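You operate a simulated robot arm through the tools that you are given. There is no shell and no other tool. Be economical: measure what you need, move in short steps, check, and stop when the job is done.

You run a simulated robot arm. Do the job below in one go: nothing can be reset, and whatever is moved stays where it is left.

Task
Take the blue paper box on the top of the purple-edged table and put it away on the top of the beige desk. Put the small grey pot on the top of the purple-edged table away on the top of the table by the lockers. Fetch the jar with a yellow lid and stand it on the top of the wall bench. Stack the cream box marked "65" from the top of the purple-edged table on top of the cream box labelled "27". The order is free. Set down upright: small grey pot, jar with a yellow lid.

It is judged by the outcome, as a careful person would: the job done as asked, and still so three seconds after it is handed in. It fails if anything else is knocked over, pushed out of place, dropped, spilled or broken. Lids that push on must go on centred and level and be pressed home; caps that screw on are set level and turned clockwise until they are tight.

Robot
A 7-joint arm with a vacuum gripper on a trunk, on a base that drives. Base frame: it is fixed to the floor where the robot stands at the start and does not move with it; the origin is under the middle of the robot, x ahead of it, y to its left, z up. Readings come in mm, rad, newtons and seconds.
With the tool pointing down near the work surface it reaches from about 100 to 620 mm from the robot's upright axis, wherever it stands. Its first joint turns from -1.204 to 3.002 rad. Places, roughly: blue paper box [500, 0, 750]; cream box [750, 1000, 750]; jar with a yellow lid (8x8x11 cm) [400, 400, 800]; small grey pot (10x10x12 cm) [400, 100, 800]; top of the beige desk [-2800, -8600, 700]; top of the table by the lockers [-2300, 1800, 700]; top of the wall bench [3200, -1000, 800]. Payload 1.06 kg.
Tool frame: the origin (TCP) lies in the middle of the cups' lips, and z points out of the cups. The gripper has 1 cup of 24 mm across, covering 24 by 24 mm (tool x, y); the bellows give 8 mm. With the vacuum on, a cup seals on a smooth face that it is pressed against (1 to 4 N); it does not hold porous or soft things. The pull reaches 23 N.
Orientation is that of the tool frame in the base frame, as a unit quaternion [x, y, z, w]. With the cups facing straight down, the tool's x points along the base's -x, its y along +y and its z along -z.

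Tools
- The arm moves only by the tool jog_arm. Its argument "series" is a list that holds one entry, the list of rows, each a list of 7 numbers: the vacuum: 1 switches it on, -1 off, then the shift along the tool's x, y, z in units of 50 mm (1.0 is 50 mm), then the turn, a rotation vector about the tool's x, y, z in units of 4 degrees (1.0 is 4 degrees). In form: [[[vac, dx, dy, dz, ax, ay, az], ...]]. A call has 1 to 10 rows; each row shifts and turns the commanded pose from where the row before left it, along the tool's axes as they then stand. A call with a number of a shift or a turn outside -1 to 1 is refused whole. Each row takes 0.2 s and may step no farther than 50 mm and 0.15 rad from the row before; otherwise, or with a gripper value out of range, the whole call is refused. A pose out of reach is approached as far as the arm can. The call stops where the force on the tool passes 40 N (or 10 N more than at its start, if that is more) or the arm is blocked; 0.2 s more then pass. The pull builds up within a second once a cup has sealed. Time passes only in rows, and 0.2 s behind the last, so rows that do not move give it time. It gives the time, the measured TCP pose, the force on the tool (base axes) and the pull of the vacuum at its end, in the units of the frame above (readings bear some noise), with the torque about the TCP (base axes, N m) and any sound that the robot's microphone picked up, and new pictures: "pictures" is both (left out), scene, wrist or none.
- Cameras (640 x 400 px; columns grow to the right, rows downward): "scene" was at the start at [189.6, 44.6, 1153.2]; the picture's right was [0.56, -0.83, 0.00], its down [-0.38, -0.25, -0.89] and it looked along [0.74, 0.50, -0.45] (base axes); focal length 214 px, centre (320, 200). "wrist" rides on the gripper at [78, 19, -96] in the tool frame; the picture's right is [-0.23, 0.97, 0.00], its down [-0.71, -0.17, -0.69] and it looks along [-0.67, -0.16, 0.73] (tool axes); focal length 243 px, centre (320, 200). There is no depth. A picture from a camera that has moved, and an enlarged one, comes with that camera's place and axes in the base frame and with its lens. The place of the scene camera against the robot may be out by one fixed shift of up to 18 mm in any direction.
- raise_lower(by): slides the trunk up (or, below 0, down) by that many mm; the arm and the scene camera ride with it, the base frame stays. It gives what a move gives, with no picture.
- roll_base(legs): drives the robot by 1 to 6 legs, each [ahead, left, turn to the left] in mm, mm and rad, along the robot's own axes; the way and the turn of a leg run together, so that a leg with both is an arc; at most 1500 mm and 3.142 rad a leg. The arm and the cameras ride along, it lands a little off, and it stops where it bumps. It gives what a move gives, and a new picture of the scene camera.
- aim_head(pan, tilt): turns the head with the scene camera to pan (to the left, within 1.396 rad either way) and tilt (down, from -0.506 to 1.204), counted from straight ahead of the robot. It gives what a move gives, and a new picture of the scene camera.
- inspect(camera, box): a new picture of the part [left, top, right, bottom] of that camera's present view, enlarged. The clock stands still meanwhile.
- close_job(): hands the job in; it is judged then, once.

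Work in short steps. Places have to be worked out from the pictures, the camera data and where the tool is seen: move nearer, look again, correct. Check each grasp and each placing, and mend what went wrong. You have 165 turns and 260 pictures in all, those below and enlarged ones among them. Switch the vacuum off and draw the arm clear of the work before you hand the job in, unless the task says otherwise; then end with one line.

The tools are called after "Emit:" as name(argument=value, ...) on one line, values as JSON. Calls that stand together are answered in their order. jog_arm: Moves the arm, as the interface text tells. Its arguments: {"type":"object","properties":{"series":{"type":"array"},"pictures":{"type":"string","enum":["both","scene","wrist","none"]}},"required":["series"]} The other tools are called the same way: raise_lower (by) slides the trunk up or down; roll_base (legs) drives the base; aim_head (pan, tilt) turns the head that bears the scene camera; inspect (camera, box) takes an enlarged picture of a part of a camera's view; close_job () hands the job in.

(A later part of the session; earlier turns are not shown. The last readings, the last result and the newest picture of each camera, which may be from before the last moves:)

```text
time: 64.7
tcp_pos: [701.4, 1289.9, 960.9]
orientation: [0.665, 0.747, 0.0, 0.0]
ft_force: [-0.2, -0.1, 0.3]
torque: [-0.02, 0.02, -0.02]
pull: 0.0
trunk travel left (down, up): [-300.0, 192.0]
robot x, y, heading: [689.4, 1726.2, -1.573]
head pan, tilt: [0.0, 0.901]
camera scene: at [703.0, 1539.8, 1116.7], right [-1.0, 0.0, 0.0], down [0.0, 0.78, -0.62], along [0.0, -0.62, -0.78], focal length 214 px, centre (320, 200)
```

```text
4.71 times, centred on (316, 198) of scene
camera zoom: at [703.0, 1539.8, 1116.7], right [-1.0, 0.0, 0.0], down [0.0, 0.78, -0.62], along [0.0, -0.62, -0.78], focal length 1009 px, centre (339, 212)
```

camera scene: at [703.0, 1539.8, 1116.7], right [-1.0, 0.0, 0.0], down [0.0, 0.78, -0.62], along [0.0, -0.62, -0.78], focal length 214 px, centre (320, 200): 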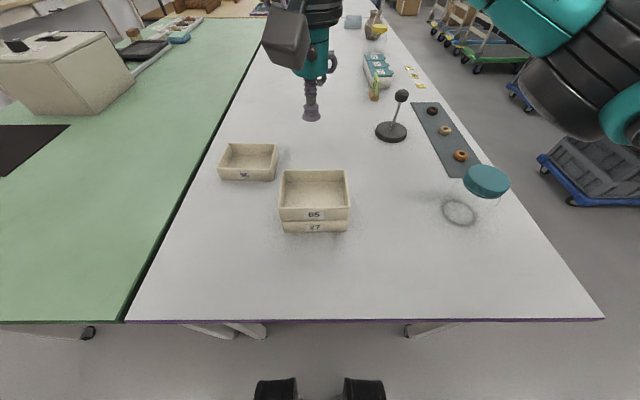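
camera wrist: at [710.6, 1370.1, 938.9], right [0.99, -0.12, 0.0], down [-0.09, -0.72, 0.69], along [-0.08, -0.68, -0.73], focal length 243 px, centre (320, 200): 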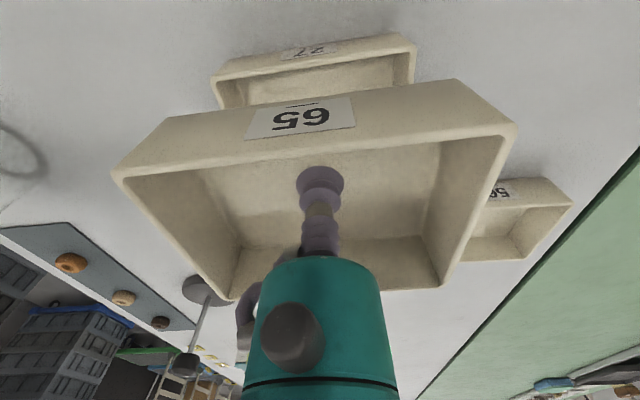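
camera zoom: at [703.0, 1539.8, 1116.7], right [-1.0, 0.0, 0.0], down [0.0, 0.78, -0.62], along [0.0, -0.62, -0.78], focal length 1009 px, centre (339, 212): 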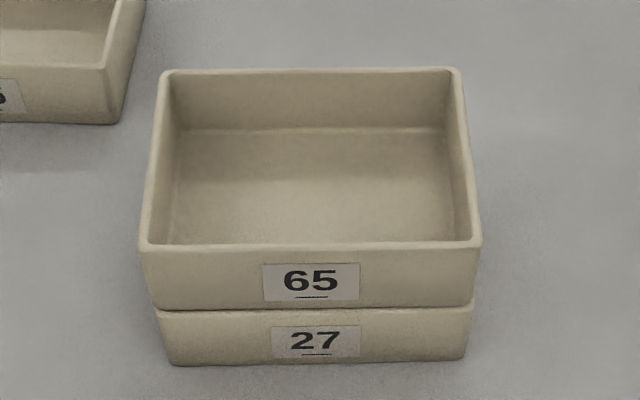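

The stack stands properly. Next the pot and jar: I'll retract the arm and drive back round to the front side of the table.

Emit:
jog_arm(series=[[[-1, 0.9, 0, 0, 0, 0, 0.84], [-1, 0.9, 0, 0, 0, 0, 0.84], [-1, 0.9, 0, 0, 0, 0, 0]]], pictures="none")

Emit:
roll_base(legs=[[-320, 0, 0], [0, -690, 0], [0, 0, 1.571], [0, -1500, 0], [0, -200, 0]])

Emit:
aim_head(pan=0.0, tilt=0.9)

```text
time: 65.5
tcp_pos: [693.8, 1425.2, 960.4]
orientation: [0.708, 0.707, 0.001, 0.0]
ft_force: [0.0, 0.3, 1.6]
torque: [0.0, 0.0, 0.02]
pull: 0.0
trunk travel left (down, up): [-300.0, 192.0]
robot x, y, heading: [689.6, 1723.5, -1.575]
head pan, tilt: [0.0, 0.901]
```

```text
time: 92.4
tcp_pos: [285.2, 346.9, 959.8]
orientation: [0.002, 1.0, 0.0, 0.0]
ft_force: [1.1, -0.7, -0.3]
torque: [0.01, -0.01, 0.0]
pull: 0.1
trunk travel left (down, up): [-300.0, 192.0]
robot x, y, heading: [-12.1, 347.0, -0.008]
head pan, tilt: [0.0, 0.901]
camera scene: at [175.4, 338.8, 1116.6], right [-0.01, -1.0, 0.0], down [-0.78, 0.01, -0.62], along [0.62, -0.01, -0.78], focal length 214 px, centre (320, 200)
```

scene: 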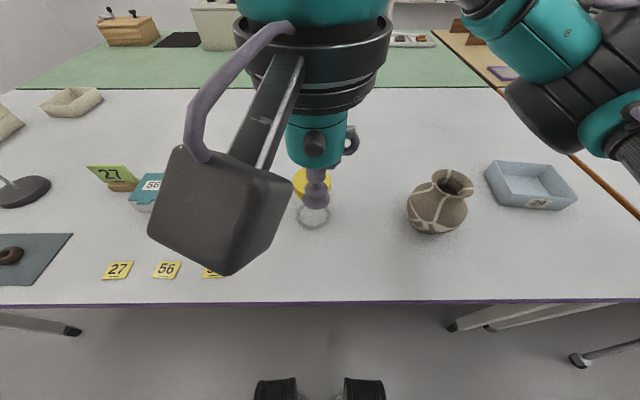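

```text
time: 93.0
tcp_pos: [285.3, 347.2, 960.6]
orientation: [0.003, 1.0, 0.0, 0.0]
ft_force: [-0.7, -0.4, -0.5]
torque: [0.01, 0.0, -0.07]
pull: 0.1
trunk travel left (down, up): [-300.0, 192.0]
robot x, y, heading: [-14.9, 347.9, -0.007]
head pan, tilt: [0.0, 0.901]
camera scene: at [175.4, 339.0, 1116.6], right [-0.01, -1.0, 0.0], down [-0.78, 0.01, -0.62], along [0.62, -0.01, -0.78], focal length 214 px, centre (320, 200)
```

scene: 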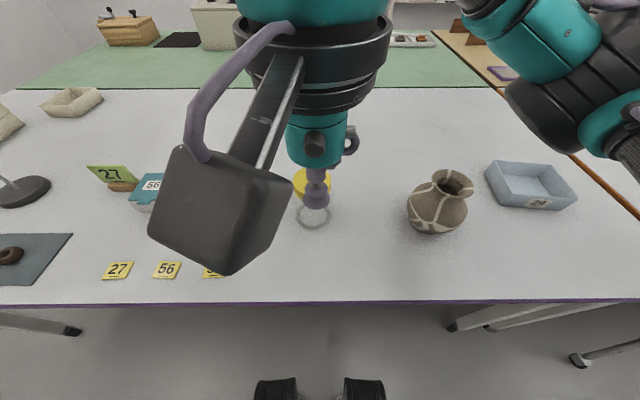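

The jar stands at about (408, 360), right in front. I'll bring the cup above its lid.

Emit:
jog_arm(series=[[[-1, -0.8, 0.09, 0, 0, 0, 0], [-1, -0.8, 0.09, 0, 0, 0, 0], [-1, -0.8, 0.08, 0, 0, 0, 0], [-1, 0, 0, 0.8, 0, 0, 0], [-1, 0, 0, 0, 0, 0, 0]]])

```text
time: 94.2
tcp_pos: [404.8, 360.2, 920.2]
orientation: [0.003, 1.0, 0.0, 0.001]
ft_force: [-0.4, -0.3, 0.8]
torque: [-0.01, 0.04, -0.01]
pull: 0.0
trunk travel left (down, up): [-300.0, 192.0]
robot x, y, heading: [-15.6, 343.6, -0.007]
head pan, tilt: [0.0, 0.901]
camera scene: at [175.4, 338.9, 1116.6], right [-0.01, -1.0, 0.0], down [-0.78, 0.01, -0.62], along [0.62, -0.01, -0.78], focal length 214 px, centre (320, 200)
camera wrist: at [326.0, 379.0, 1017.2], right [0.24, 0.97, 0.0], down [0.71, -0.18, 0.69], along [0.67, -0.17, -0.73], focal length 243 px, centre (320, 200)
```

scene: 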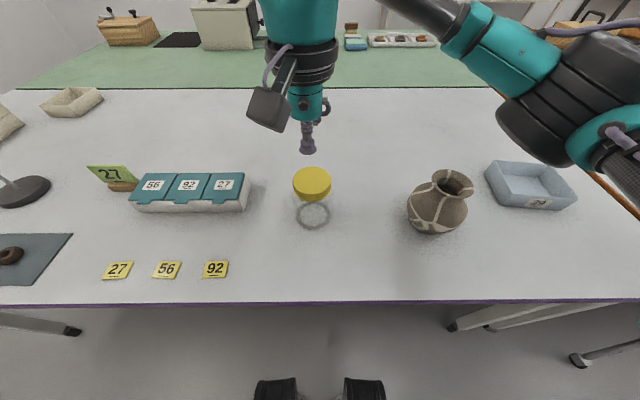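
wrist: 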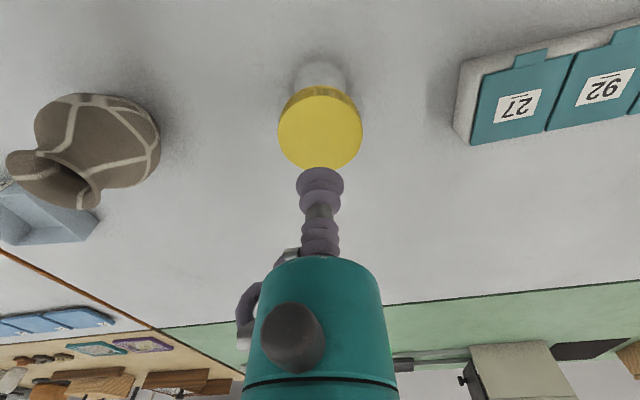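

The lid's centre is at about (412, 357), top near z≈850. I'll correct and lower to 862, then check.

Emit:
jog_arm(series=[[[-1, -0.14, -0.06, 0.6, 0, 0, 0], [-1, 0, 0, 0.55, 0, 0, 0], [-1, 0, 0, 0, 0, 0, 0]]], pictures="wrist")

```text
time: 95.0
tcp_pos: [410.9, 357.2, 862.6]
orientation: [0.002, 1.0, 0.0, 0.0]
ft_force: [-0.1, 0.8, -0.4]
torque: [0.02, 0.0, 0.02]
pull: 0.0
trunk travel left (down, up): [-300.0, 192.0]
robot x, y, heading: [-14.9, 347.9, -0.012]
head pan, tilt: [0.0, 0.901]
camera wrist: at [332.7, 376.0, 959.9], right [0.24, 0.97, 0.0], down [0.71, -0.18, 0.69], along [0.67, -0.16, -0.73], focal length 243 px, centre (320, 200)
```

wrist: 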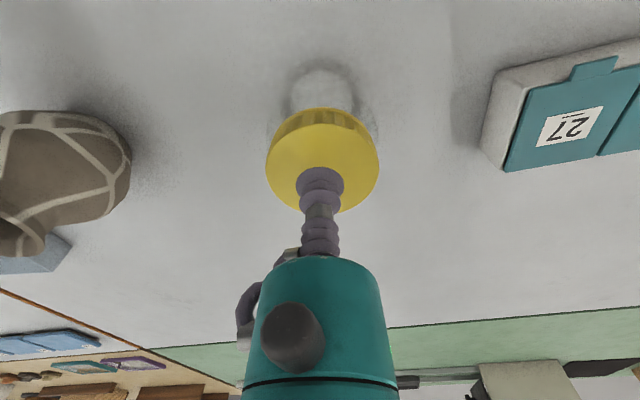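

The cup is centred within ~2 mm; I'll lower with vacuum until it seals.

Emit:
jog_arm(series=[[[1, 0.02, 0, 0.16, 0, 0, 0], [1, 0, 0, 0.1, 0, 0, 0], [1, 0, 0, 0.08, 0, 0, 0], [1, 0, 0, 0, 0, 0, 0]]], pictures="none")

```text
time: 96.0
tcp_pos: [409.5, 357.2, 847.2]
orientation: [0.003, 1.0, 0.0, 0.0]
ft_force: [-3.1, -0.4, 4.2]
torque: [-0.02, 0.11, -0.01]
pull: 22.7
trunk travel left (down, up): [-300.0, 192.0]
robot x, y, heading: [-13.7, 348.1, -0.01]
head pan, tilt: [0.0, 0.901]
```

Sealed at z≈847. I'll lift slowly by 40 mm and look whether the jar comes with its lid.

Emit:
jog_arm(series=[[[1, 0, 0, -0.2, 0, 0, 0], [1, 0, 0, -0.3, 0, 0, 0], [1, 0, 0, -0.4, 0, 0, 0], [1, 0, 0, 0, 0, 0, 0], [1, 0, 0, 0, 0, 0, 0]]], pictures="scene")

Emit:
inspect(camera="scene", box=[260, 120, 380, 240])

```text
time: 97.2
tcp_pos: [410.7, 354.9, 891.3]
orientation: [0.003, 1.0, -0.001, -0.001]
ft_force: [0.2, -0.2, -1.8]
torque: [0.0, 0.04, 0.04]
pull: 23.3
trunk travel left (down, up): [-300.0, 192.0]
robot x, y, heading: [-10.9, 347.1, -0.007]
head pan, tilt: [0.0, 0.901]
camera scene: at [175.5, 339.0, 1116.6], right [-0.01, -1.0, 0.0], down [-0.78, 0.01, -0.62], along [0.62, -0.01, -0.78], focal length 214 px, centre (320, 200)
```

scene: 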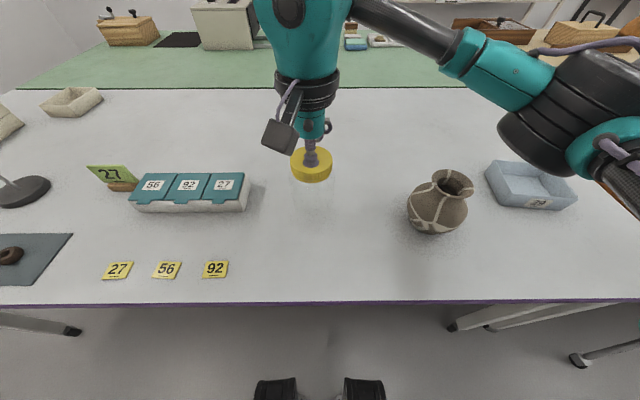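

```text
3.33 times, centred on (320, 180) of scene
camera zoom: at [175.5, 339.0, 1116.6], right [-0.01, -1.0, 0.0], down [-0.78, 0.01, -0.62], along [0.62, -0.01, -0.78], focal length 715 px, centre (320, 267)
```

zoom: 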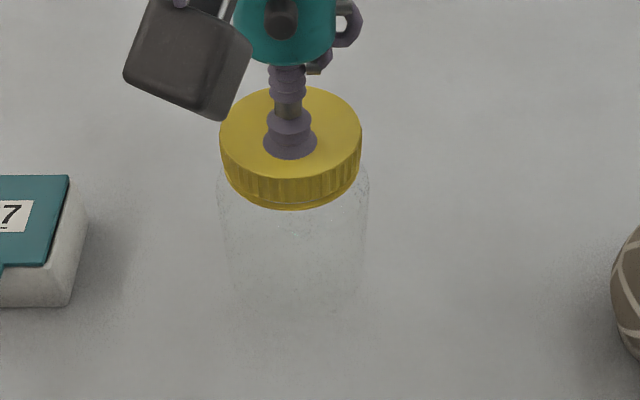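

The jar lifts whole. I'll raise it, retract, back off and drive to the left end, keeping the heading so I can go straight down the wall-side aisle.

Emit:
jog_arm(series=[[[1, 0, 0, -1, 0, 0, 0], [1, 0, 0, -1, 0, 0, 0], [1, 0.9, 0, 0, 0, 0, 0], [1, 0.9, 0, 0, 0, 0, 0], [1, 0.9, 0, 0, 0, 0, 0], [1, 0, 0, 0, 0, 0, 0]]], pictures="none")

Emit:
roll_base(legs=[[-80, 0, 0.008], [0, 1500, 0], [0, 200, 0], [1000, 0, 0], [500, 0, 0]])

Emit:
aim_head(pan=-0.7, tilt=0.4)

```text
time: 98.6
tcp_pos: [275.1, 358.6, 990.3]
orientation: [0.006, 1.0, 0.001, -0.003]
ft_force: [0.4, 1.2, -1.0]
torque: [0.0, 0.06, 0.03]
pull: 23.1
trunk travel left (down, up): [-300.0, 192.0]
robot x, y, heading: [-12.2, 344.9, -0.007]
head pan, tilt: [0.0, 0.901]
```

```text
time: 121.9
tcp_pos: [1714.3, 2054.8, 991.4]
orientation: [0.001, 1.0, 0.0, 0.0]
ft_force: [0.3, 0.0, -1.8]
torque: [0.02, -0.01, -0.01]
pull: 22.5
trunk travel left (down, up): [-300.0, 192.0]
robot x, y, heading: [1424.8, 2040.7, -0.001]
head pan, tilt: [0.0, 0.901]
camera scene: at [1615.0, 2036.7, 1117.3], right [0.01, -1.0, 0.0], down [-0.78, -0.01, -0.63], along [0.63, 0.01, -0.78], focal length 214 px, centre (320, 200)
```

scene: 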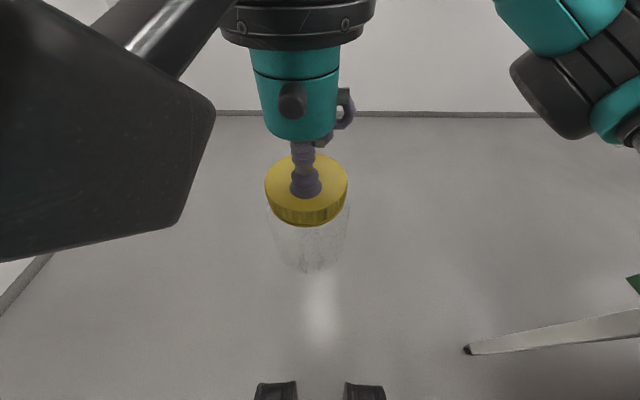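

```text
time: 123.0
tcp_pos: [1713.9, 2055.3, 990.7]
orientation: [0.001, 1.0, 0.0, 0.0]
ft_force: [-0.8, 0.1, -2.3]
torque: [0.02, 0.01, -0.02]
pull: 23.1
trunk travel left (down, up): [-300.0, 192.0]
robot x, y, heading: [1425.1, 2040.5, -0.005]
head pan, tilt: [-0.7, 0.4]
camera scene: at [1609.5, 1975.7, 1159.6], right [-0.65, -0.76, 0.0], down [-0.3, 0.25, -0.92], along [0.7, -0.6, -0.39], focal length 214 px, centre (320, 200)
```

scene: 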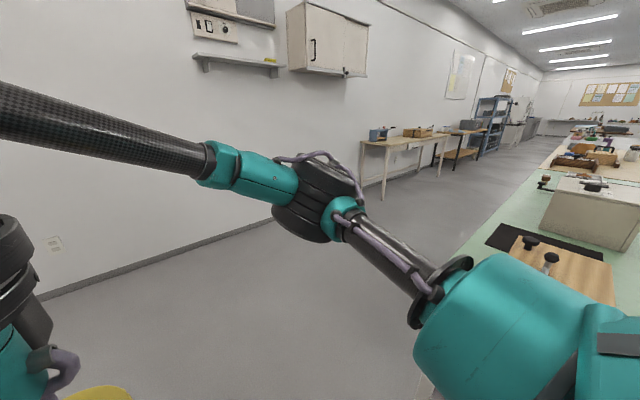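

The bench starts at about y≈−540 with its front around x≈3100. I'll drive down the aisle and look again before the bench.

Emit:
roll_base(legs=[[900, 0, 0], [0, -1500, 0], [0, -1000, 0]])

Emit:
aim_head(pan=-0.6, tilt=0.6)

```text
time: 149.3
tcp_pos: [2593.2, -453.8, 989.9]
orientation: [0.003, 1.0, -0.001, 0.0]
ft_force: [-0.8, -0.4, -2.1]
torque: [0.0, 0.03, 0.03]
pull: 23.1
trunk travel left (down, up): [-300.0, 192.0]
robot x, y, heading: [2302.2, -465.8, -0.01]
head pan, tilt: [-0.7, 0.4]
camera scene: at [2488.0, -533.0, 1159.6], right [-0.65, -0.76, 0.0], down [-0.3, 0.25, -0.92], along [0.7, -0.6, -0.39], focal length 214 px, centre (320, 200)
```

scene: 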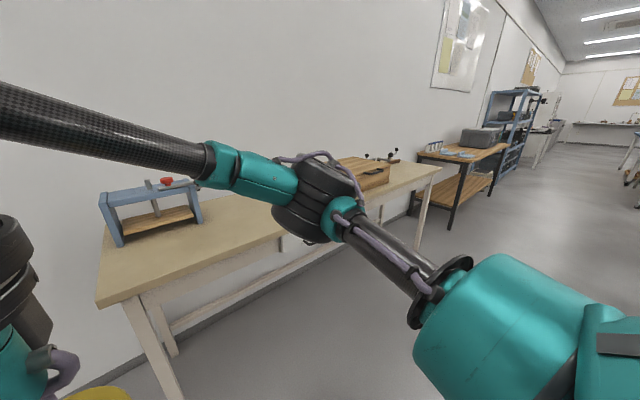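

```text
time: 150.1
tcp_pos: [2592.5, -454.5, 991.0]
orientation: [0.003, 1.0, 0.0, 0.0]
ft_force: [-0.4, -0.7, -1.7]
torque: [-0.03, -0.01, -0.02]
pull: 22.7
trunk travel left (down, up): [-300.0, 192.0]
robot x, y, heading: [2305.6, -465.6, -0.007]
head pan, tilt: [-0.6, 0.6]
camera scene: at [2490.1, -523.2, 1141.5], right [-0.57, -0.82, 0.0], down [-0.46, 0.32, -0.83], along [0.68, -0.47, -0.56], focal length 214 px, centre (320, 200)
```

scene: 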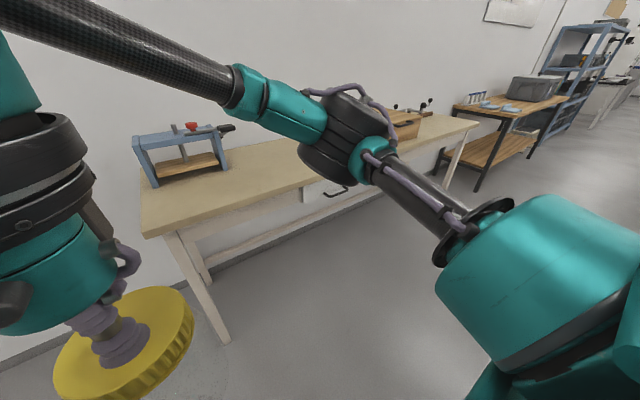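

The bench top's front edge is x≈2990 with y from −394 to −2003; the middle around y≈−970 looks free. I'll drive opposite that spot and look from there.

Emit:
roll_base(legs=[[0, -500, 0.007], [280, 0, 0]])

Emit:
aim_head(pan=0.0, tilt=0.7)

```text
time: 156.5
tcp_pos: [2872.5, -948.8, 990.1]
orientation: [-0.001, 1.0, 0.0, 0.0]
ft_force: [0.4, -0.2, -2.2]
torque: [0.0, 0.02, -0.03]
pull: 23.2
trunk travel left (down, up): [-300.0, 192.0]
robot x, y, heading: [2582.1, -962.6, 0.0]
head pan, tilt: [-0.6, 0.6]
camera scene: at [2770.7, -1019.7, 1141.3], right [-0.56, -0.83, 0.0], down [-0.47, 0.32, -0.82], along [0.68, -0.47, -0.57], focal length 214 px, centre (320, 200)
```

scene: 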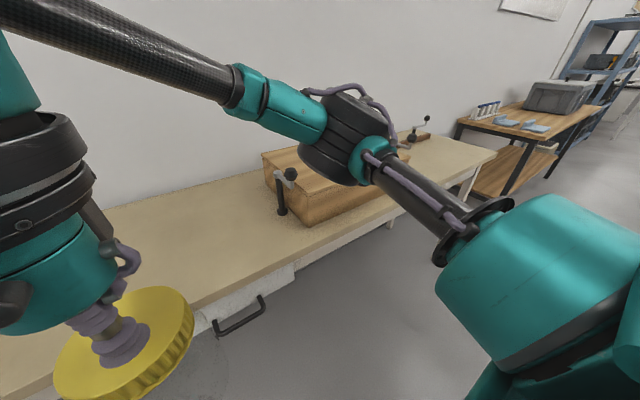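

```text
time: 157.5
tcp_pos: [2872.9, -949.8, 990.9]
orientation: [0.0, 1.0, 0.0, 0.0]
ft_force: [-0.5, -0.1, -1.9]
torque: [0.01, -0.01, 0.0]
pull: 23.1
trunk travel left (down, up): [-300.0, 192.0]
robot x, y, heading: [2583.5, -962.9, -0.001]
head pan, tilt: [0.0, 0.7]
camera scene: at [2782.4, -969.8, 1132.8], right [0.0, -1.0, 0.0], down [-0.64, 0.0, -0.77], along [0.77, 0.0, -0.64], focal length 214 px, centre (320, 200)
```

scene: 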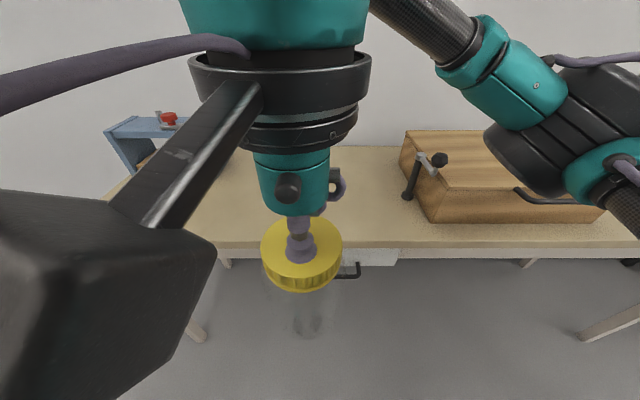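

The spot ahead at y≈−950 is free (wooden box begins at y≈−1160, press left of −570). I'll move 120 mm closer and extend over the bench.

Emit:
roll_base(legs=[[130, 0, 0]])

Emit:
jog_arm(series=[[[1, -0.9, 0, 0, 0, 0, 0], [1, -0.9, 0, 0, 0, 0, 0], [1, -0.9, 0, 0, 0, 0, 0], [1, -0.7, 0, 0, 0, 0, 0], [1, 0, 0, 0.4, 0, 0, 0], [1, 0, 0, 0, 0, 0, 0]]])

```text
time: 158.8
tcp_pos: [3002.0, -948.2, 990.6]
orientation: [-0.001, 1.0, -0.001, -0.001]
ft_force: [-0.5, 0.1, -1.9]
torque: [0.03, 0.01, 0.03]
pull: 22.8
trunk travel left (down, up): [-300.0, 192.0]
robot x, y, heading: [2712.2, -964.4, 0.002]
head pan, tilt: [0.0, 0.7]
camera scene: at [2911.7, -969.9, 1132.7], right [0.0, -1.0, 0.0], down [-0.64, 0.0, -0.76], along [0.76, 0.0, -0.64], focal length 214 px, centre (320, 200)
```

scene: 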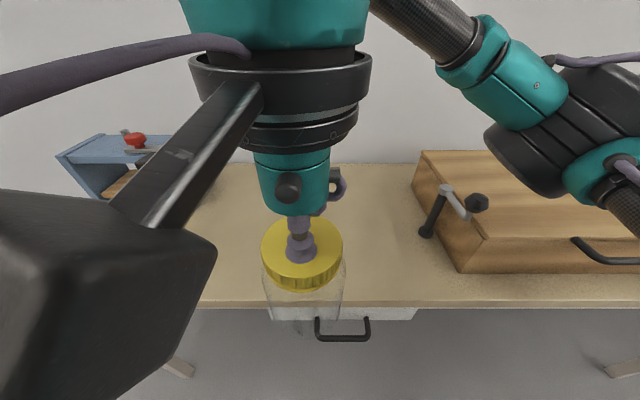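

```text
time: 160.2
tcp_pos: [3170.9, -949.4, 970.8]
orientation: [-0.001, 1.0, 0.0, -0.001]
ft_force: [-0.2, 0.7, -2.2]
torque: [-0.01, 0.04, -0.01]
pull: 22.5
trunk travel left (down, up): [-300.0, 192.0]
robot x, y, heading: [2709.8, -966.5, -0.004]
head pan, tilt: [0.0, 0.7]
camera scene: at [2911.3, -969.8, 1132.8], right [0.0, -1.0, 0.0], down [-0.64, 0.0, -0.76], along [0.76, 0.0, -0.64], focal length 214 px, centre (320, 200)
camera wrist: at [3093.0, -930.7, 1066.9], right [0.23, 0.97, 0.0], down [0.71, -0.17, 0.69], along [0.67, -0.16, -0.73], focal length 243 px, centre (320, 200)
```

scene: 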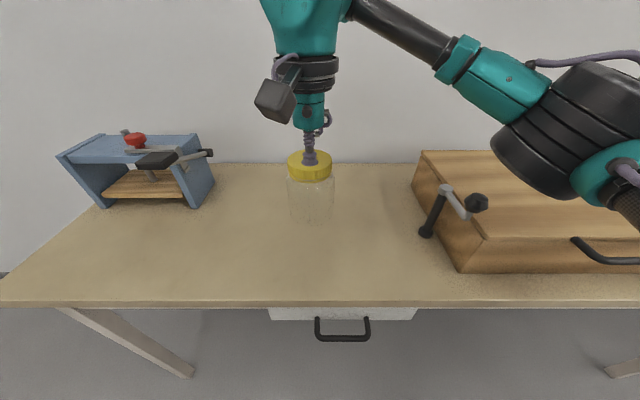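
wrist: 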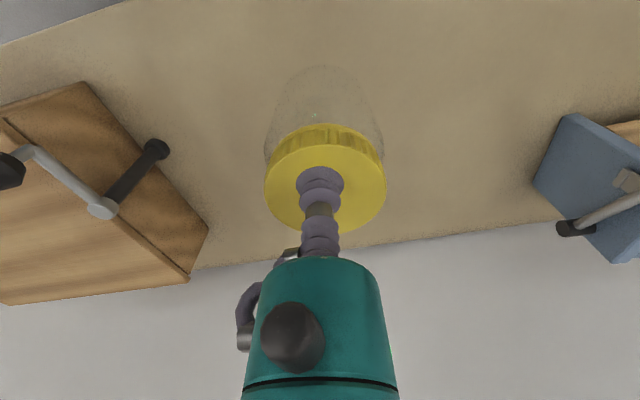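

The bench top works out at z≈752, from x 3062 to 3542, so the jar at x=3171 is well on it. I'll descend to ~880 then in small steps.

Emit:
jog_arm(series=[[[1, 0, 0, 0.7, 0, 0, 0], [1, 0, 0, 0.6, 0, 0, 0], [1, 0, 0, 0.3, 0, 0, 0], [1, 0, 0, 0.1, 0, 0, 0], [1, 0, 0, 0, 0, 0, 0]]], pictures="scene")

Emit:
inspect(camera="scene", box=[250, 130, 370, 260])

```text
time: 161.4
tcp_pos: [3171.3, -949.8, 886.4]
orientation: [0.0, 1.0, 0.0, -0.001]
ft_force: [0.0, -0.3, -1.6]
torque: [0.01, 0.01, 0.01]
pull: 22.4
trunk travel left (down, up): [-300.0, 192.0]
robot x, y, heading: [2717.0, -963.7, -0.001]
head pan, tilt: [0.0, 0.7]
camera scene: at [2911.3, -969.8, 1132.8], right [0.0, -1.0, 0.0], down [-0.64, 0.0, -0.76], along [0.76, 0.0, -0.64], focal length 214 px, centre (320, 200)
```

scene: 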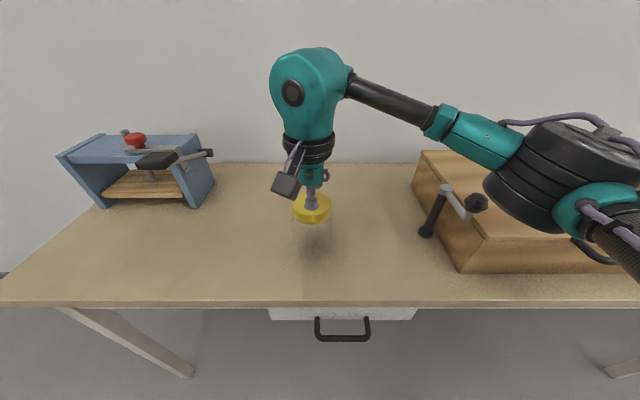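

```text
3.08 times, centred on (310, 195) of scene
camera zoom: at [2911.3, -969.8, 1132.8], right [0.0, -1.0, 0.0], down [-0.64, 0.0, -0.76], along [0.76, 0.0, -0.64], focal length 660 px, centre (351, 215)
```

zoom: 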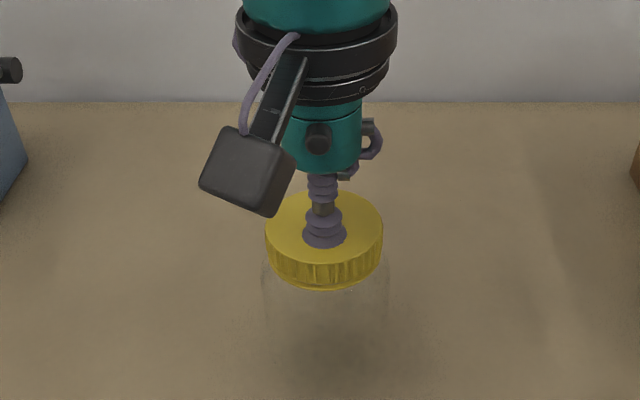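

Still clear of the bench by an estimated ~20 mm; I'll lower step by step and watch the force.

Emit:
jog_arm(series=[[[1, 0, 0, 0.1, 0, 0, 0], [1, 0, 0, 0.08, 0, 0, 0], [1, 0, 0, 0.08, 0, 0, 0], [1, 0, 0, 0.06, 0, 0, 0], [1, 0, 0, 0, 0, 0, 0]]], pictures="none")

```text
time: 162.6
tcp_pos: [3171.3, -948.7, 870.6]
orientation: [0.0, 1.0, 0.001, 0.0]
ft_force: [0.1, 0.2, -2.3]
torque: [-0.04, 0.02, -0.01]
pull: 22.8
trunk travel left (down, up): [-300.0, 192.0]
robot x, y, heading: [2711.4, -962.9, 0.001]
head pan, tilt: [0.0, 0.7]
```

Emit:
jog_arm(series=[[[1, 0, 0, 0.08, 0, 0, 0], [1, 0, 0, 0.06, 0, 0, 0], [1, 0, 0, 0, 0, 0, 0]]], pictures="none")

```text
time: 163.4
tcp_pos: [3170.0, -948.5, 864.6]
orientation: [0.0, 1.0, 0.001, 0.0]
ft_force: [-2.3, -1.6, 17.5]
torque: [0.0, -0.05, -0.02]
pull: 23.1
trunk travel left (down, up): [-300.0, 192.0]
robot x, y, heading: [2714.3, -966.1, 0.003]
head pan, tilt: [0.0, 0.7]
```

Contact with the bench. I'll ease up slightly, release, wait, and lift away.

Emit:
jog_arm(series=[[[1, 0, 0, -0.03, 0, 0, 0], [-1, 0, 0, 0, 0, 0, 0], [-1, 0, 0, 0, 0, 0, 0], [-1, 0, 0, 0, 0, 0, 0], [-1, 0, 0, 0, 0, 0, 0], [-1, 0, 0, -0.1, 0, 0, 0], [-1, 0, 0, -0.4, 0, 0, 0], [-1, 0, 0, -1, 0, 0, 0], [-1, 0, 0, -1, 0, 0, 0]]], pictures="both")

Emit:
inspect(camera="scene", box=[250, 150, 370, 280])

```text
time: 165.4
tcp_pos: [3171.1, -951.3, 987.7]
orientation: [0.0, 1.0, 0.0, -0.001]
ft_force: [-1.0, 0.0, -0.2]
torque: [0.05, 0.0, 0.03]
pull: 0.1
trunk travel left (down, up): [-300.0, 192.0]
robot x, y, heading: [2708.9, -964.3, 0.006]
head pan, tilt: [0.0, 0.7]
camera scene: at [2911.0, -969.8, 1132.8], right [0.0, -1.0, 0.0], down [-0.64, 0.0, -0.77], along [0.77, 0.0, -0.64], focal length 214 px, centre (320, 200)
camera wrist: at [3092.4, -931.2, 1085.0], right [0.23, 0.97, 0.0], down [0.71, -0.17, 0.68], along [0.67, -0.16, -0.73], focal length 243 px, centre (320, 200)
```

scene: 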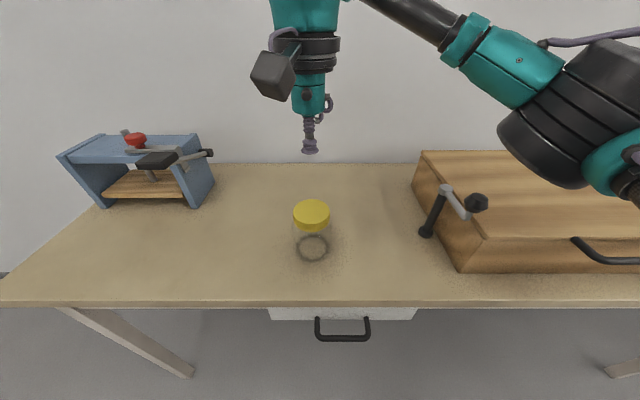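
wrist: 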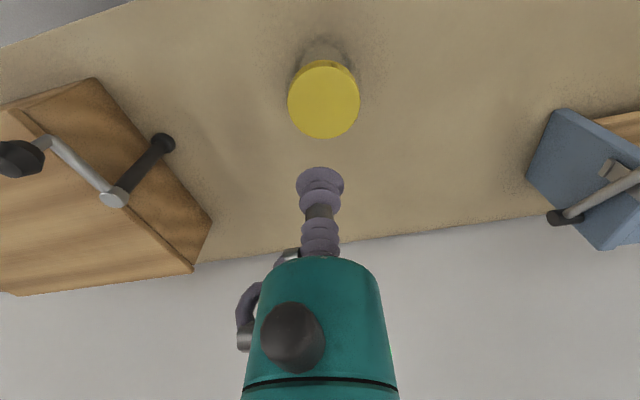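

```text
3.08 times, centred on (310, 215) of scene
camera zoom: at [2911.0, -969.8, 1132.8], right [0.0, -1.0, 0.0], down [-0.64, 0.0, -0.77], along [0.77, 0.0, -0.64], focal length 660 px, centre (351, 154)
```

zoom: 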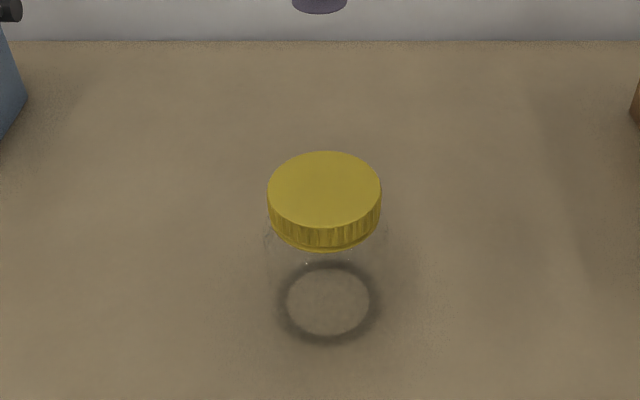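

The jar stands upright. I'll retract and drive the same way back to the front of the purple-edged table, opposite the pot.

Emit:
jog_arm(series=[[[-1, 0.9, 0, 0, 0, 0, 0], [-1, 0.9, 0, 0, 0, 0, 0], [-1, 0.9, 0, 0, 0, 0, 0], [-1, 0.9, 0, 0, 0, 0, 0]]], pictures="none")

Emit:
roll_base(legs=[[-400, 0, 0], [0, 1500, 0], [0, 1500, 0], [-1200, 0, 0], [-1200, 0, 0]])

Emit:
roll_base(legs=[[0, -1500, 0], [0, -420, 0]])

Emit:
aim_head(pan=0.0, tilt=0.9)

```text
time: 166.4
tcp_pos: [2991.5, -948.9, 989.3]
orientation: [-0.001, 1.0, 0.0, 0.0]
ft_force: [0.0, 0.0, 0.4]
torque: [-0.02, 0.01, 0.02]
pull: 0.0
trunk travel left (down, up): [-300.0, 192.0]
robot x, y, heading: [2714.9, -965.7, -0.002]
head pan, tilt: [0.0, 0.7]
```

```text
time: 206.0
tcp_pos: [212.5, 2066.4, 989.3]
orientation: [0.005, 1.0, -0.001, 0.0]
ft_force: [-0.8, -0.3, 0.1]
torque: [-0.02, 0.0, -0.01]
pull: 0.2
trunk travel left (down, up): [-300.0, 192.0]
robot x, y, heading: [-64.3, 2054.8, -0.016]
head pan, tilt: [0.0, 0.7]
camera scene: at [132.9, 2046.3, 1132.8], right [-0.01, -1.0, 0.0], down [-0.64, 0.01, -0.77], along [0.76, -0.01, -0.64], focal length 214 px, centre (320, 200)
```

scene: 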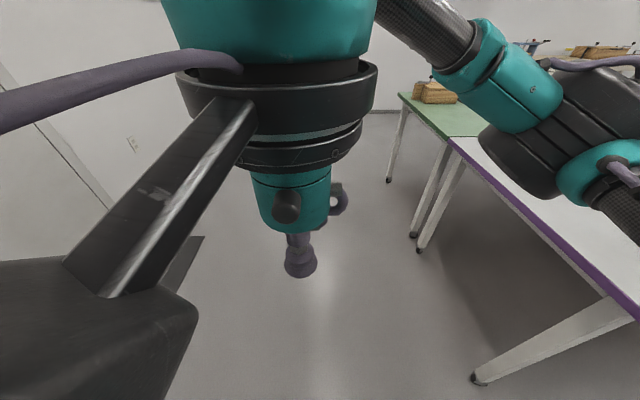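

```text
time: 223.1
tcp_pos: [177.2, 149.2, 989.5]
orientation: [0.008, 1.0, 0.0, 0.001]
ft_force: [0.1, -0.6, -1.1]
torque: [0.03, 0.0, 0.03]
pull: 0.1
trunk travel left (down, up): [-300.0, 192.0]
robot x, y, heading: [-103.0, 140.1, -0.023]
head pan, tilt: [0.0, 0.7]
camera scene: at [96.9, 130.7, 1132.8], right [-0.02, -1.0, 0.0], down [-0.64, 0.01, -0.76], along [0.76, -0.01, -0.64], focal length 214 px, centre (320, 200)
```

scene: 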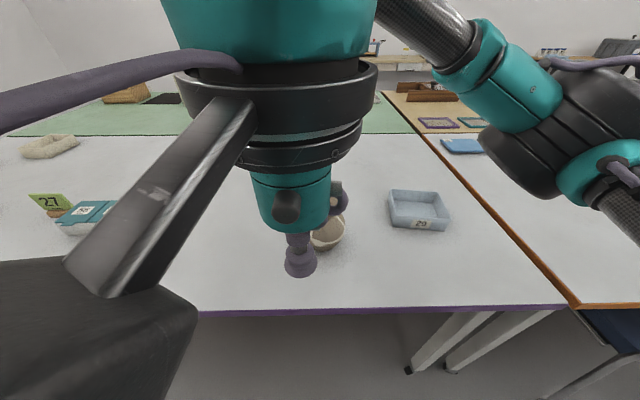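

```text
time: 223.8
tcp_pos: [176.9, 149.7, 988.1]
orientation: [0.009, 1.0, -0.002, 0.0]
ft_force: [1.0, -0.1, 0.0]
torque: [-0.03, -0.02, -0.01]
pull: 0.0
trunk travel left (down, up): [-300.0, 192.0]
robot x, y, heading: [-101.1, 141.9, -0.018]
head pan, tilt: [0.0, 0.901]
camera scene: at [95.5, 131.1, 1129.9], right [-0.02, -1.0, 0.0], down [-0.67, 0.01, -0.74], along [0.74, -0.01, -0.67], focal length 214 px, centre (320, 200)
```

scene: 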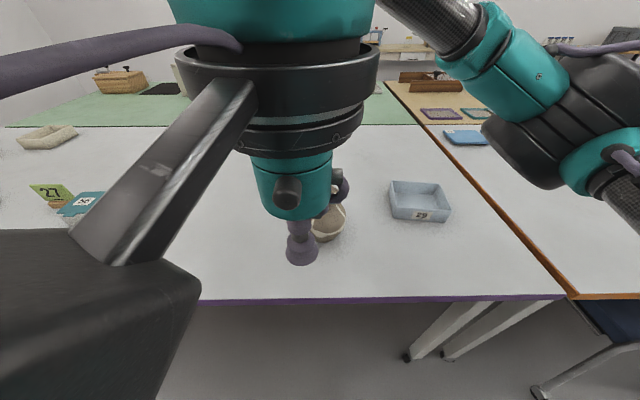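

I'm opposite the pot, slightly turned. I'll correct the heading and swing the arm left to see the pot clearly.

Emit:
roll_base(legs=[[60, 0, 0.019]])

Emit:
jog_arm(series=[[[-1, 0, 1, 0, 0, 0, 0], [-1, 0, 1, 0, 0, 0, 0], [-1, 0, 1, 0, 0, 0, 0], [-1, 0, 1, 0, 0, 0, 0], [-1, 0, 0, 0, 0, 0, 0]]])

Emit:
inspect(camera="scene", box=[260, 150, 400, 270])

```text
time: 224.8
tcp_pos: [237.7, 154.3, 987.8]
orientation: [0.001, 1.0, -0.002, -0.002]
ft_force: [-0.1, 0.8, -0.7]
torque: [0.0, 0.01, 0.0]
pull: 0.0
trunk travel left (down, up): [-300.0, 192.0]
robot x, y, heading: [-39.0, 141.5, 0.002]
head pan, tilt: [0.0, 0.901]
camera scene: at [155.6, 134.0, 1129.8], right [0.0, -1.0, 0.0], down [-0.67, 0.0, -0.74], along [0.74, 0.0, -0.67], focal length 214 px, centre (320, 200)
```

scene: 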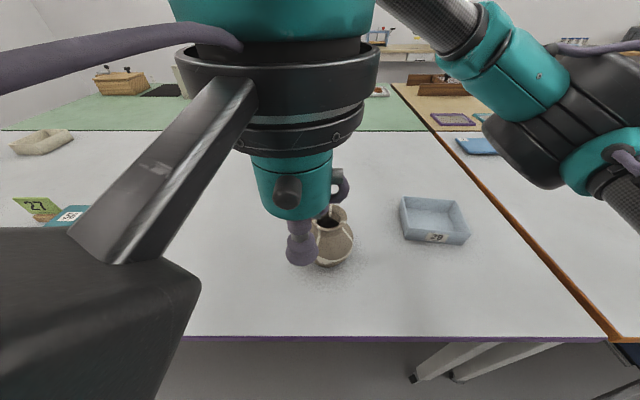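

```text
time: 226.0
tcp_pos: [237.3, 355.6, 986.2]
orientation: [0.0, 1.0, -0.001, -0.002]
ft_force: [-0.2, 0.0, -1.5]
torque: [0.01, 0.01, -0.02]
pull: 0.1
trunk travel left (down, up): [-300.0, 192.0]
robot x, y, heading: [-39.3, 140.1, -0.001]
head pan, tilt: [0.0, 0.901]
camera scene: at [147.0, 133.6, 1116.6], right [0.0, -1.0, 0.0], down [-0.78, 0.0, -0.62], along [0.62, 0.0, -0.78], focal length 214 px, centre (320, 200)
camera wrist: at [159.6, 373.7, 1083.4], right [0.24, 0.97, 0.0], down [0.71, -0.17, 0.68], along [0.66, -0.16, -0.73], focal length 243 px, centre (320, 200)
```

scene: 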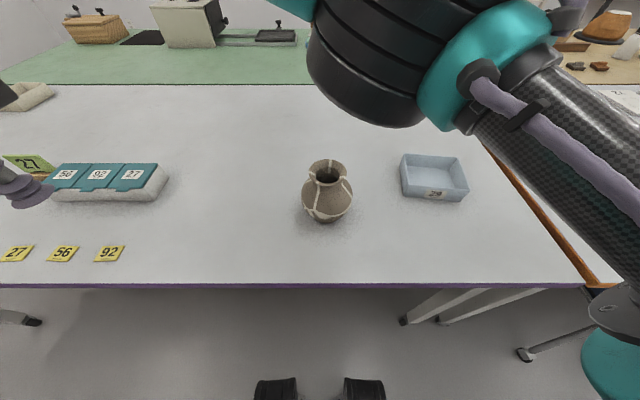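
wrist: 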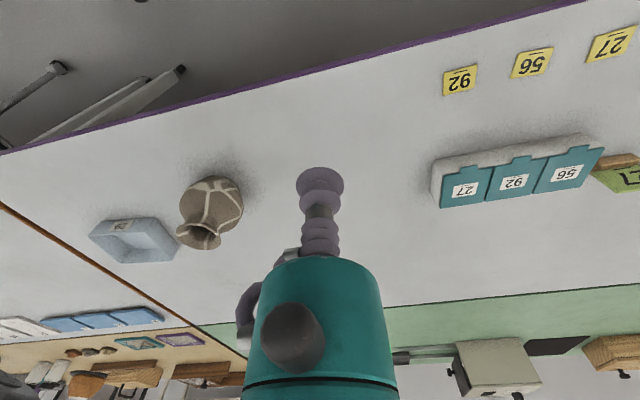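

```text
3.33 times, centred on (330, 210) of scene
camera zoom: at [147.0, 133.6, 1116.6], right [0.0, -1.0, 0.0], down [-0.78, 0.0, -0.62], along [0.62, 0.0, -0.78], focal length 715 px, centre (287, 167)
```

zoom: 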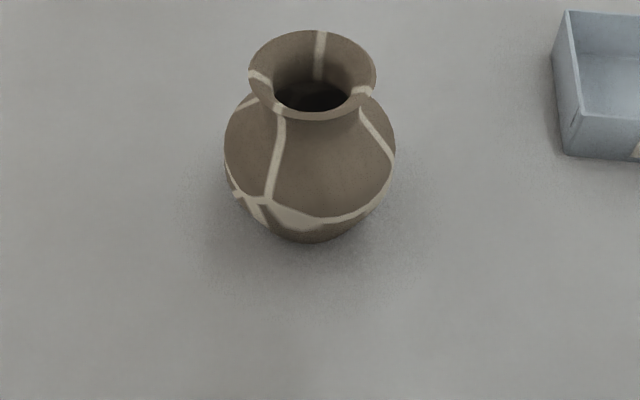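

The pot's axis is about (395, 127), rim z≈860, with a smooth panel facing me, about 15° to its right. I'll tilt the tool ~55° and yaw 15° to grip the shoulder there, first moving the cup forward to give room.

Emit:
jog_arm(series=[[[-1, -0.92, 0, 0, 0, 0, 0], [-1, -0.92, 0, 0, 0, 0, 0], [-1, -0.92, 0, 0, 0, 0, 0], [-1, -0.92, 0, 0, 0, 0, 0], [-1, 0, 0, 0, 0, 0, -0.94], [-1, 0, 0, 0, 0, 0, -0.94], [-1, 0, 0, 0, 0, 0, -0.94], [-1, 0, 0, 0, 0, 0, -0.94], [-1, 0, 0, 0, 0, -1, 0], [-1, 0, 0, 0, 0, -1, 0]]], pictures="none")

Emit:
jog_arm(series=[[[-1, 0, 0, 0, 0, -1, 0], [-1, 0, 0, 0, 0, -1, 0], [-1, 0, 0, 0, 0, -1, 0], [-1, 0, 0, 0, 0, -1, 0], [-1, 0, 0, 0, 0, -1, 0], [-1, 0, 0, 0, 0, -1, 0]]], pictures="both")

```text
time: 228.2
tcp_pos: [417.5, 317.5, 985.6]
orientation: [-0.129, 0.989, 0.008, 0.066]
ft_force: [0.0, 0.3, -0.2]
torque: [0.01, -0.03, 0.01]
pull: 0.0
out of reach, approached as far as the arm can: row 3, 4
trunk travel left (down, up): [-300.0, 192.0]
robot x, y, heading: [-41.0, 141.2, 0.003]
head pan, tilt: [0.0, 0.901]
```

```text
time: 229.6
tcp_pos: [417.8, 318.8, 985.5]
orientation: [-0.125, 0.953, 0.035, 0.272]
ft_force: [0.4, -0.2, -0.3]
torque: [0.0, -0.03, 0.0]
pull: 0.1
trunk travel left (down, up): [-300.0, 192.0]
robot x, y, heading: [-41.3, 141.6, 0.003]
head pan, tilt: [0.0, 0.901]
camera scene: at [147.0, 133.6, 1116.6], right [0.0, -1.0, 0.0], down [-0.78, 0.0, -0.62], along [0.62, 0.0, -0.78], focal length 214 px, centre (320, 200)
camera wrist: at [300.5, 306.1, 1026.4], right [-0.06, 0.99, 0.12], down [0.28, -0.1, 0.96], along [0.96, 0.09, -0.27], focal length 243 px, centre (320, 200)
```

scene: 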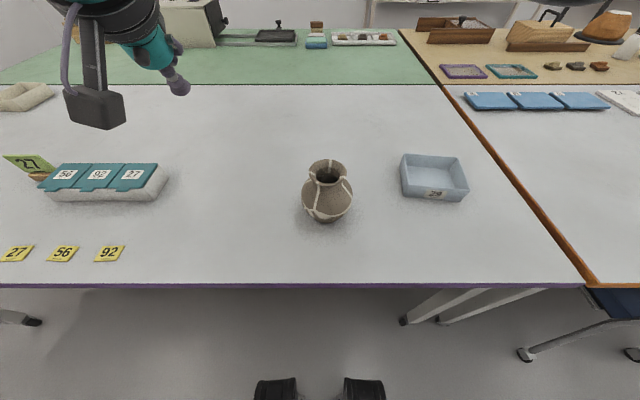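
wrist: 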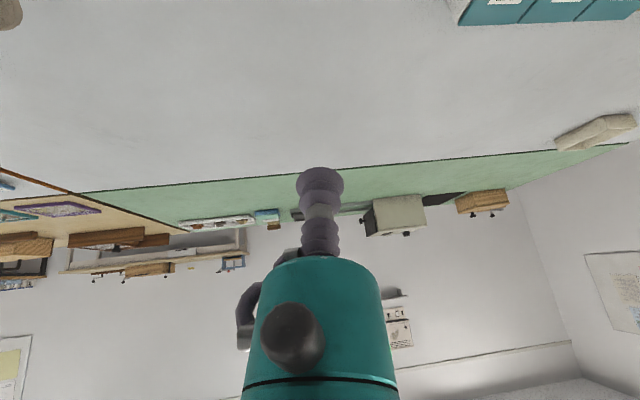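

Tilt is 32° so far and fine. I'll finish the tilt to 56°.

Emit:
jog_arm(series=[[[-1, 0, 0, 0, 0, -1, 0], [-1, 0, 0, 0, 0, -1, 0], [-1, 0, 0, 0, 0, -1, 0], [-1, 0, 0, 0, 0, -1, 0], [-1, 0, 0, 0, 0, -1, 0], [-1, 0, 0, 0, 0, -1, 0], [-1, 0, 0, 0, 0, 0, 0]]], pictures="none")

```text
time: 231.2
tcp_pos: [418.2, 318.0, 985.6]
orientation: [-0.115, 0.876, 0.06, 0.464]
ft_force: [1.0, 0.2, -0.2]
torque: [0.01, 0.0, -0.01]
pull: 0.1
trunk travel left (down, up): [-300.0, 192.0]
robot x, y, heading: [-44.2, 138.8, 0.003]
head pan, tilt: [0.0, 0.901]
```

Tilt is 56°. I'll back the base by 100 mm for arm room and bring the cup to a standoff in front of the pot.

Emit:
roll_base(legs=[[-100, 0, 0]])

Emit:
jog_arm(series=[[[-1, 0.504, -0.684, -0.123, 0, 0, 0], [-1, 0.504, -0.684, -0.123, 0, 0, 0], [-1, 0.504, -0.684, -0.123, 0, 0, 0], [-1, 0.504, -0.684, -0.123, 0, 0, 0], [-1, 0.504, -0.684, -0.123, 0, 0, 0], [-1, 0.504, -0.684, -0.123, 0, 0, 0], [-1, 0, 0, 0, 0, 0, 0]]])

```text
time: 232.3
tcp_pos: [318.0, 317.9, 984.8]
orientation: [-0.116, 0.876, 0.06, 0.464]
ft_force: [0.0, 0.0, 0.6]
torque: [0.03, 0.03, -0.02]
pull: 0.0
trunk travel left (down, up): [-300.0, 192.0]
robot x, y, heading: [-142.9, 140.3, -0.0]
head pan, tilt: [0.0, 0.901]
camera scene: at [47.4, 133.7, 1116.7], right [0.0, -1.0, 0.0], down [-0.78, 0.0, -0.62], along [0.62, 0.0, -0.78], focal length 214 px, centre (320, 200)
```

scene: 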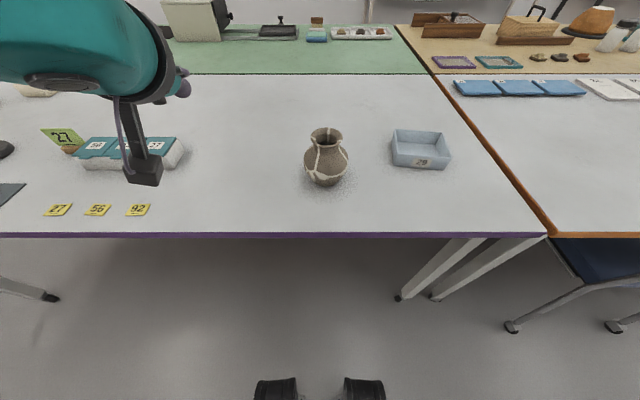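

```text
time: 233.9
tcp_pos: [259.8, 89.2, 881.0]
orientation: [-0.116, 0.876, 0.06, 0.464]
ft_force: [1.5, -0.7, -0.1]
torque: [-0.01, -0.01, -0.02]
pull: 0.0
trunk travel left (down, up): [-300.0, 192.0]
robot x, y, heading: [-144.2, 139.1, 0.001]
head pan, tilt: [0.0, 0.901]
camera scene: at [47.9, 133.7, 1116.6], right [0.0, -1.0, 0.0], down [-0.78, 0.0, -0.62], along [0.62, 0.0, -0.78], focal length 214 px, centre (320, 200)
camera wrist: at [135.6, 74.5, 871.2], right [-0.12, 0.97, 0.19], down [-0.12, -0.21, 0.97], along [0.99, 0.1, 0.14], focal length 243 px, centre (320, 200)
```

scene: 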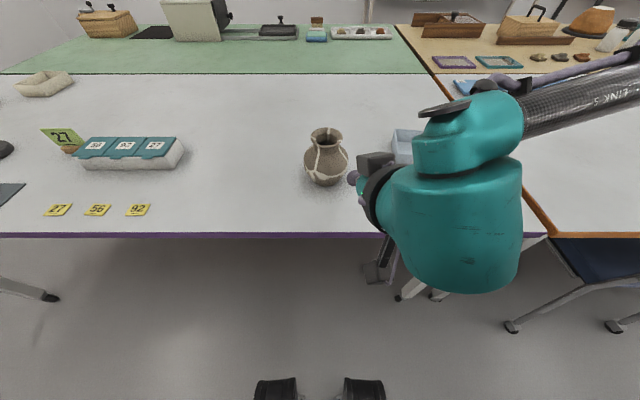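
wrist: 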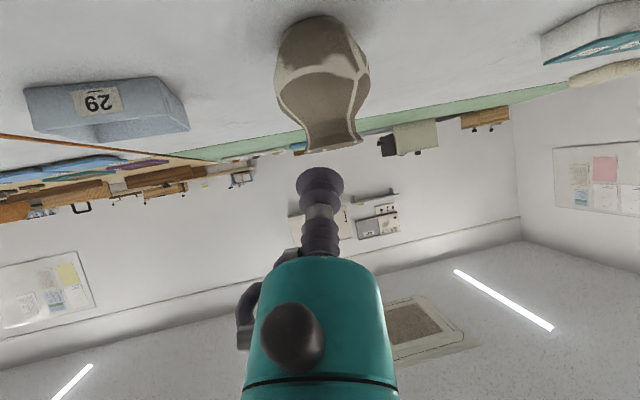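

Now the wrist camera sees the pot's profile from the side (upside down). I'll enlarge it to find the panel and slope.

Emit:
inspect(camera="wrist", box=[240, 0, 400, 170])

```text
2.35 times, centred on (320, 85) of wrist
camera zoom: at [135.6, 74.5, 871.2], right [-0.12, 0.97, 0.19], down [-0.12, -0.21, 0.97], along [0.99, 0.1, 0.14], focal length 571 px, centre (320, 471)
```

zoom: 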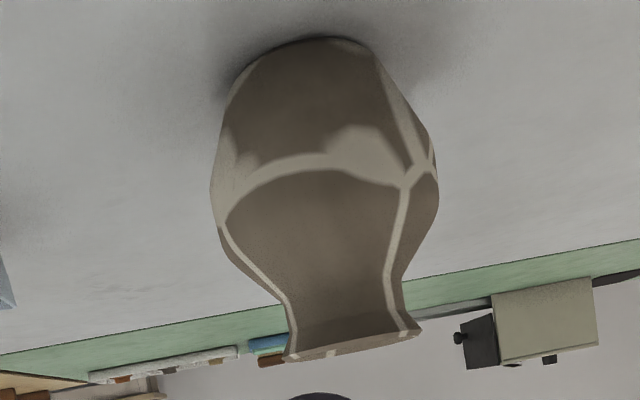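

The panel's middle lies at about (354, 114, 814), nearly straight along the tool axis, 118 mm off. I'll advance 95 mm and check.

Emit:
jog_arm(series=[[[-1, 0, 0, 0.9, 0, 0, 0], [-1, 0.02, -0.01, 0.6, 0, 0, 0], [-1, 0, 0, 0.4, 0, 0, 0], [-1, 0, 0, 0, 0, 0, 0]]])

Emit:
inspect(camera="wrist", box=[220, 0, 420, 230])

```text
time: 234.9
tcp_pos: [335.6, 109.8, 828.1]
orientation: [-0.116, 0.876, 0.06, 0.464]
ft_force: [0.2, -0.1, -0.4]
torque: [0.0, -0.01, -0.01]
pull: 0.0
trunk travel left (down, up): [-300.0, 192.0]
robot x, y, heading: [-144.9, 140.6, 0.003]
head pan, tilt: [0.0, 0.901]
camera scene: at [47.9, 133.7, 1116.6], right [0.0, -1.0, 0.0], down [-0.78, 0.0, -0.62], along [0.62, 0.0, -0.78], focal length 214 px, centre (320, 200)
camera wrist: at [212.0, 95.0, 817.2], right [-0.12, 0.97, 0.19], down [-0.12, -0.21, 0.97], along [0.99, 0.1, 0.14], focal length 243 px, centre (320, 200)
```

scene: 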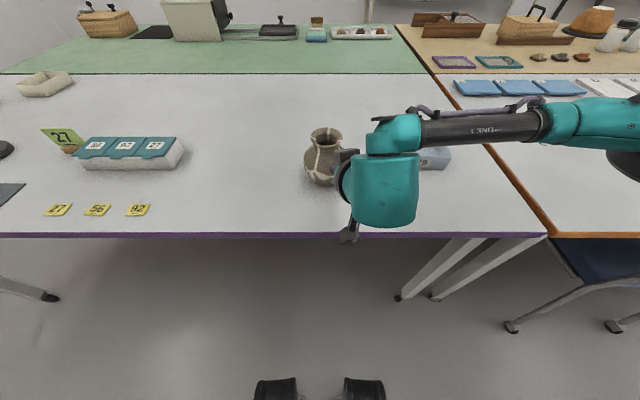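
wrist: 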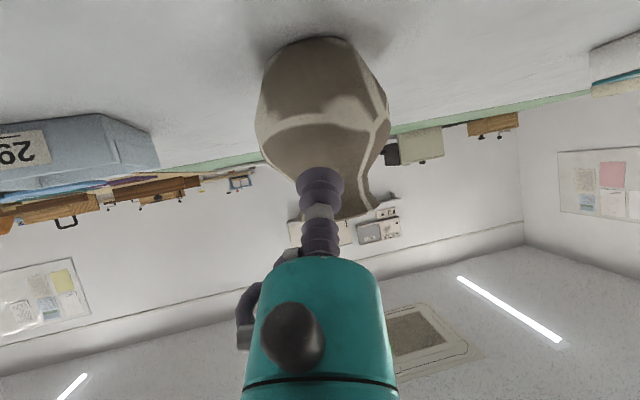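

```text
1.74 times, centred on (320, 115) of wrist
camera zoom: at [212.0, 95.0, 817.2], right [-0.12, 0.97, 0.19], down [-0.12, -0.21, 0.97], along [0.99, 0.1, 0.14], focal length 422 px, centre (320, 348)
```

zoom: 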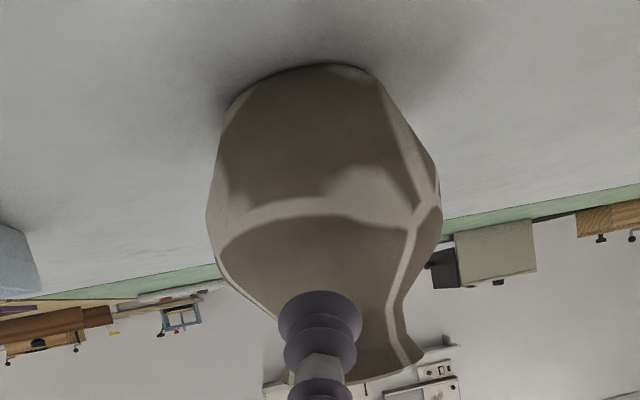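

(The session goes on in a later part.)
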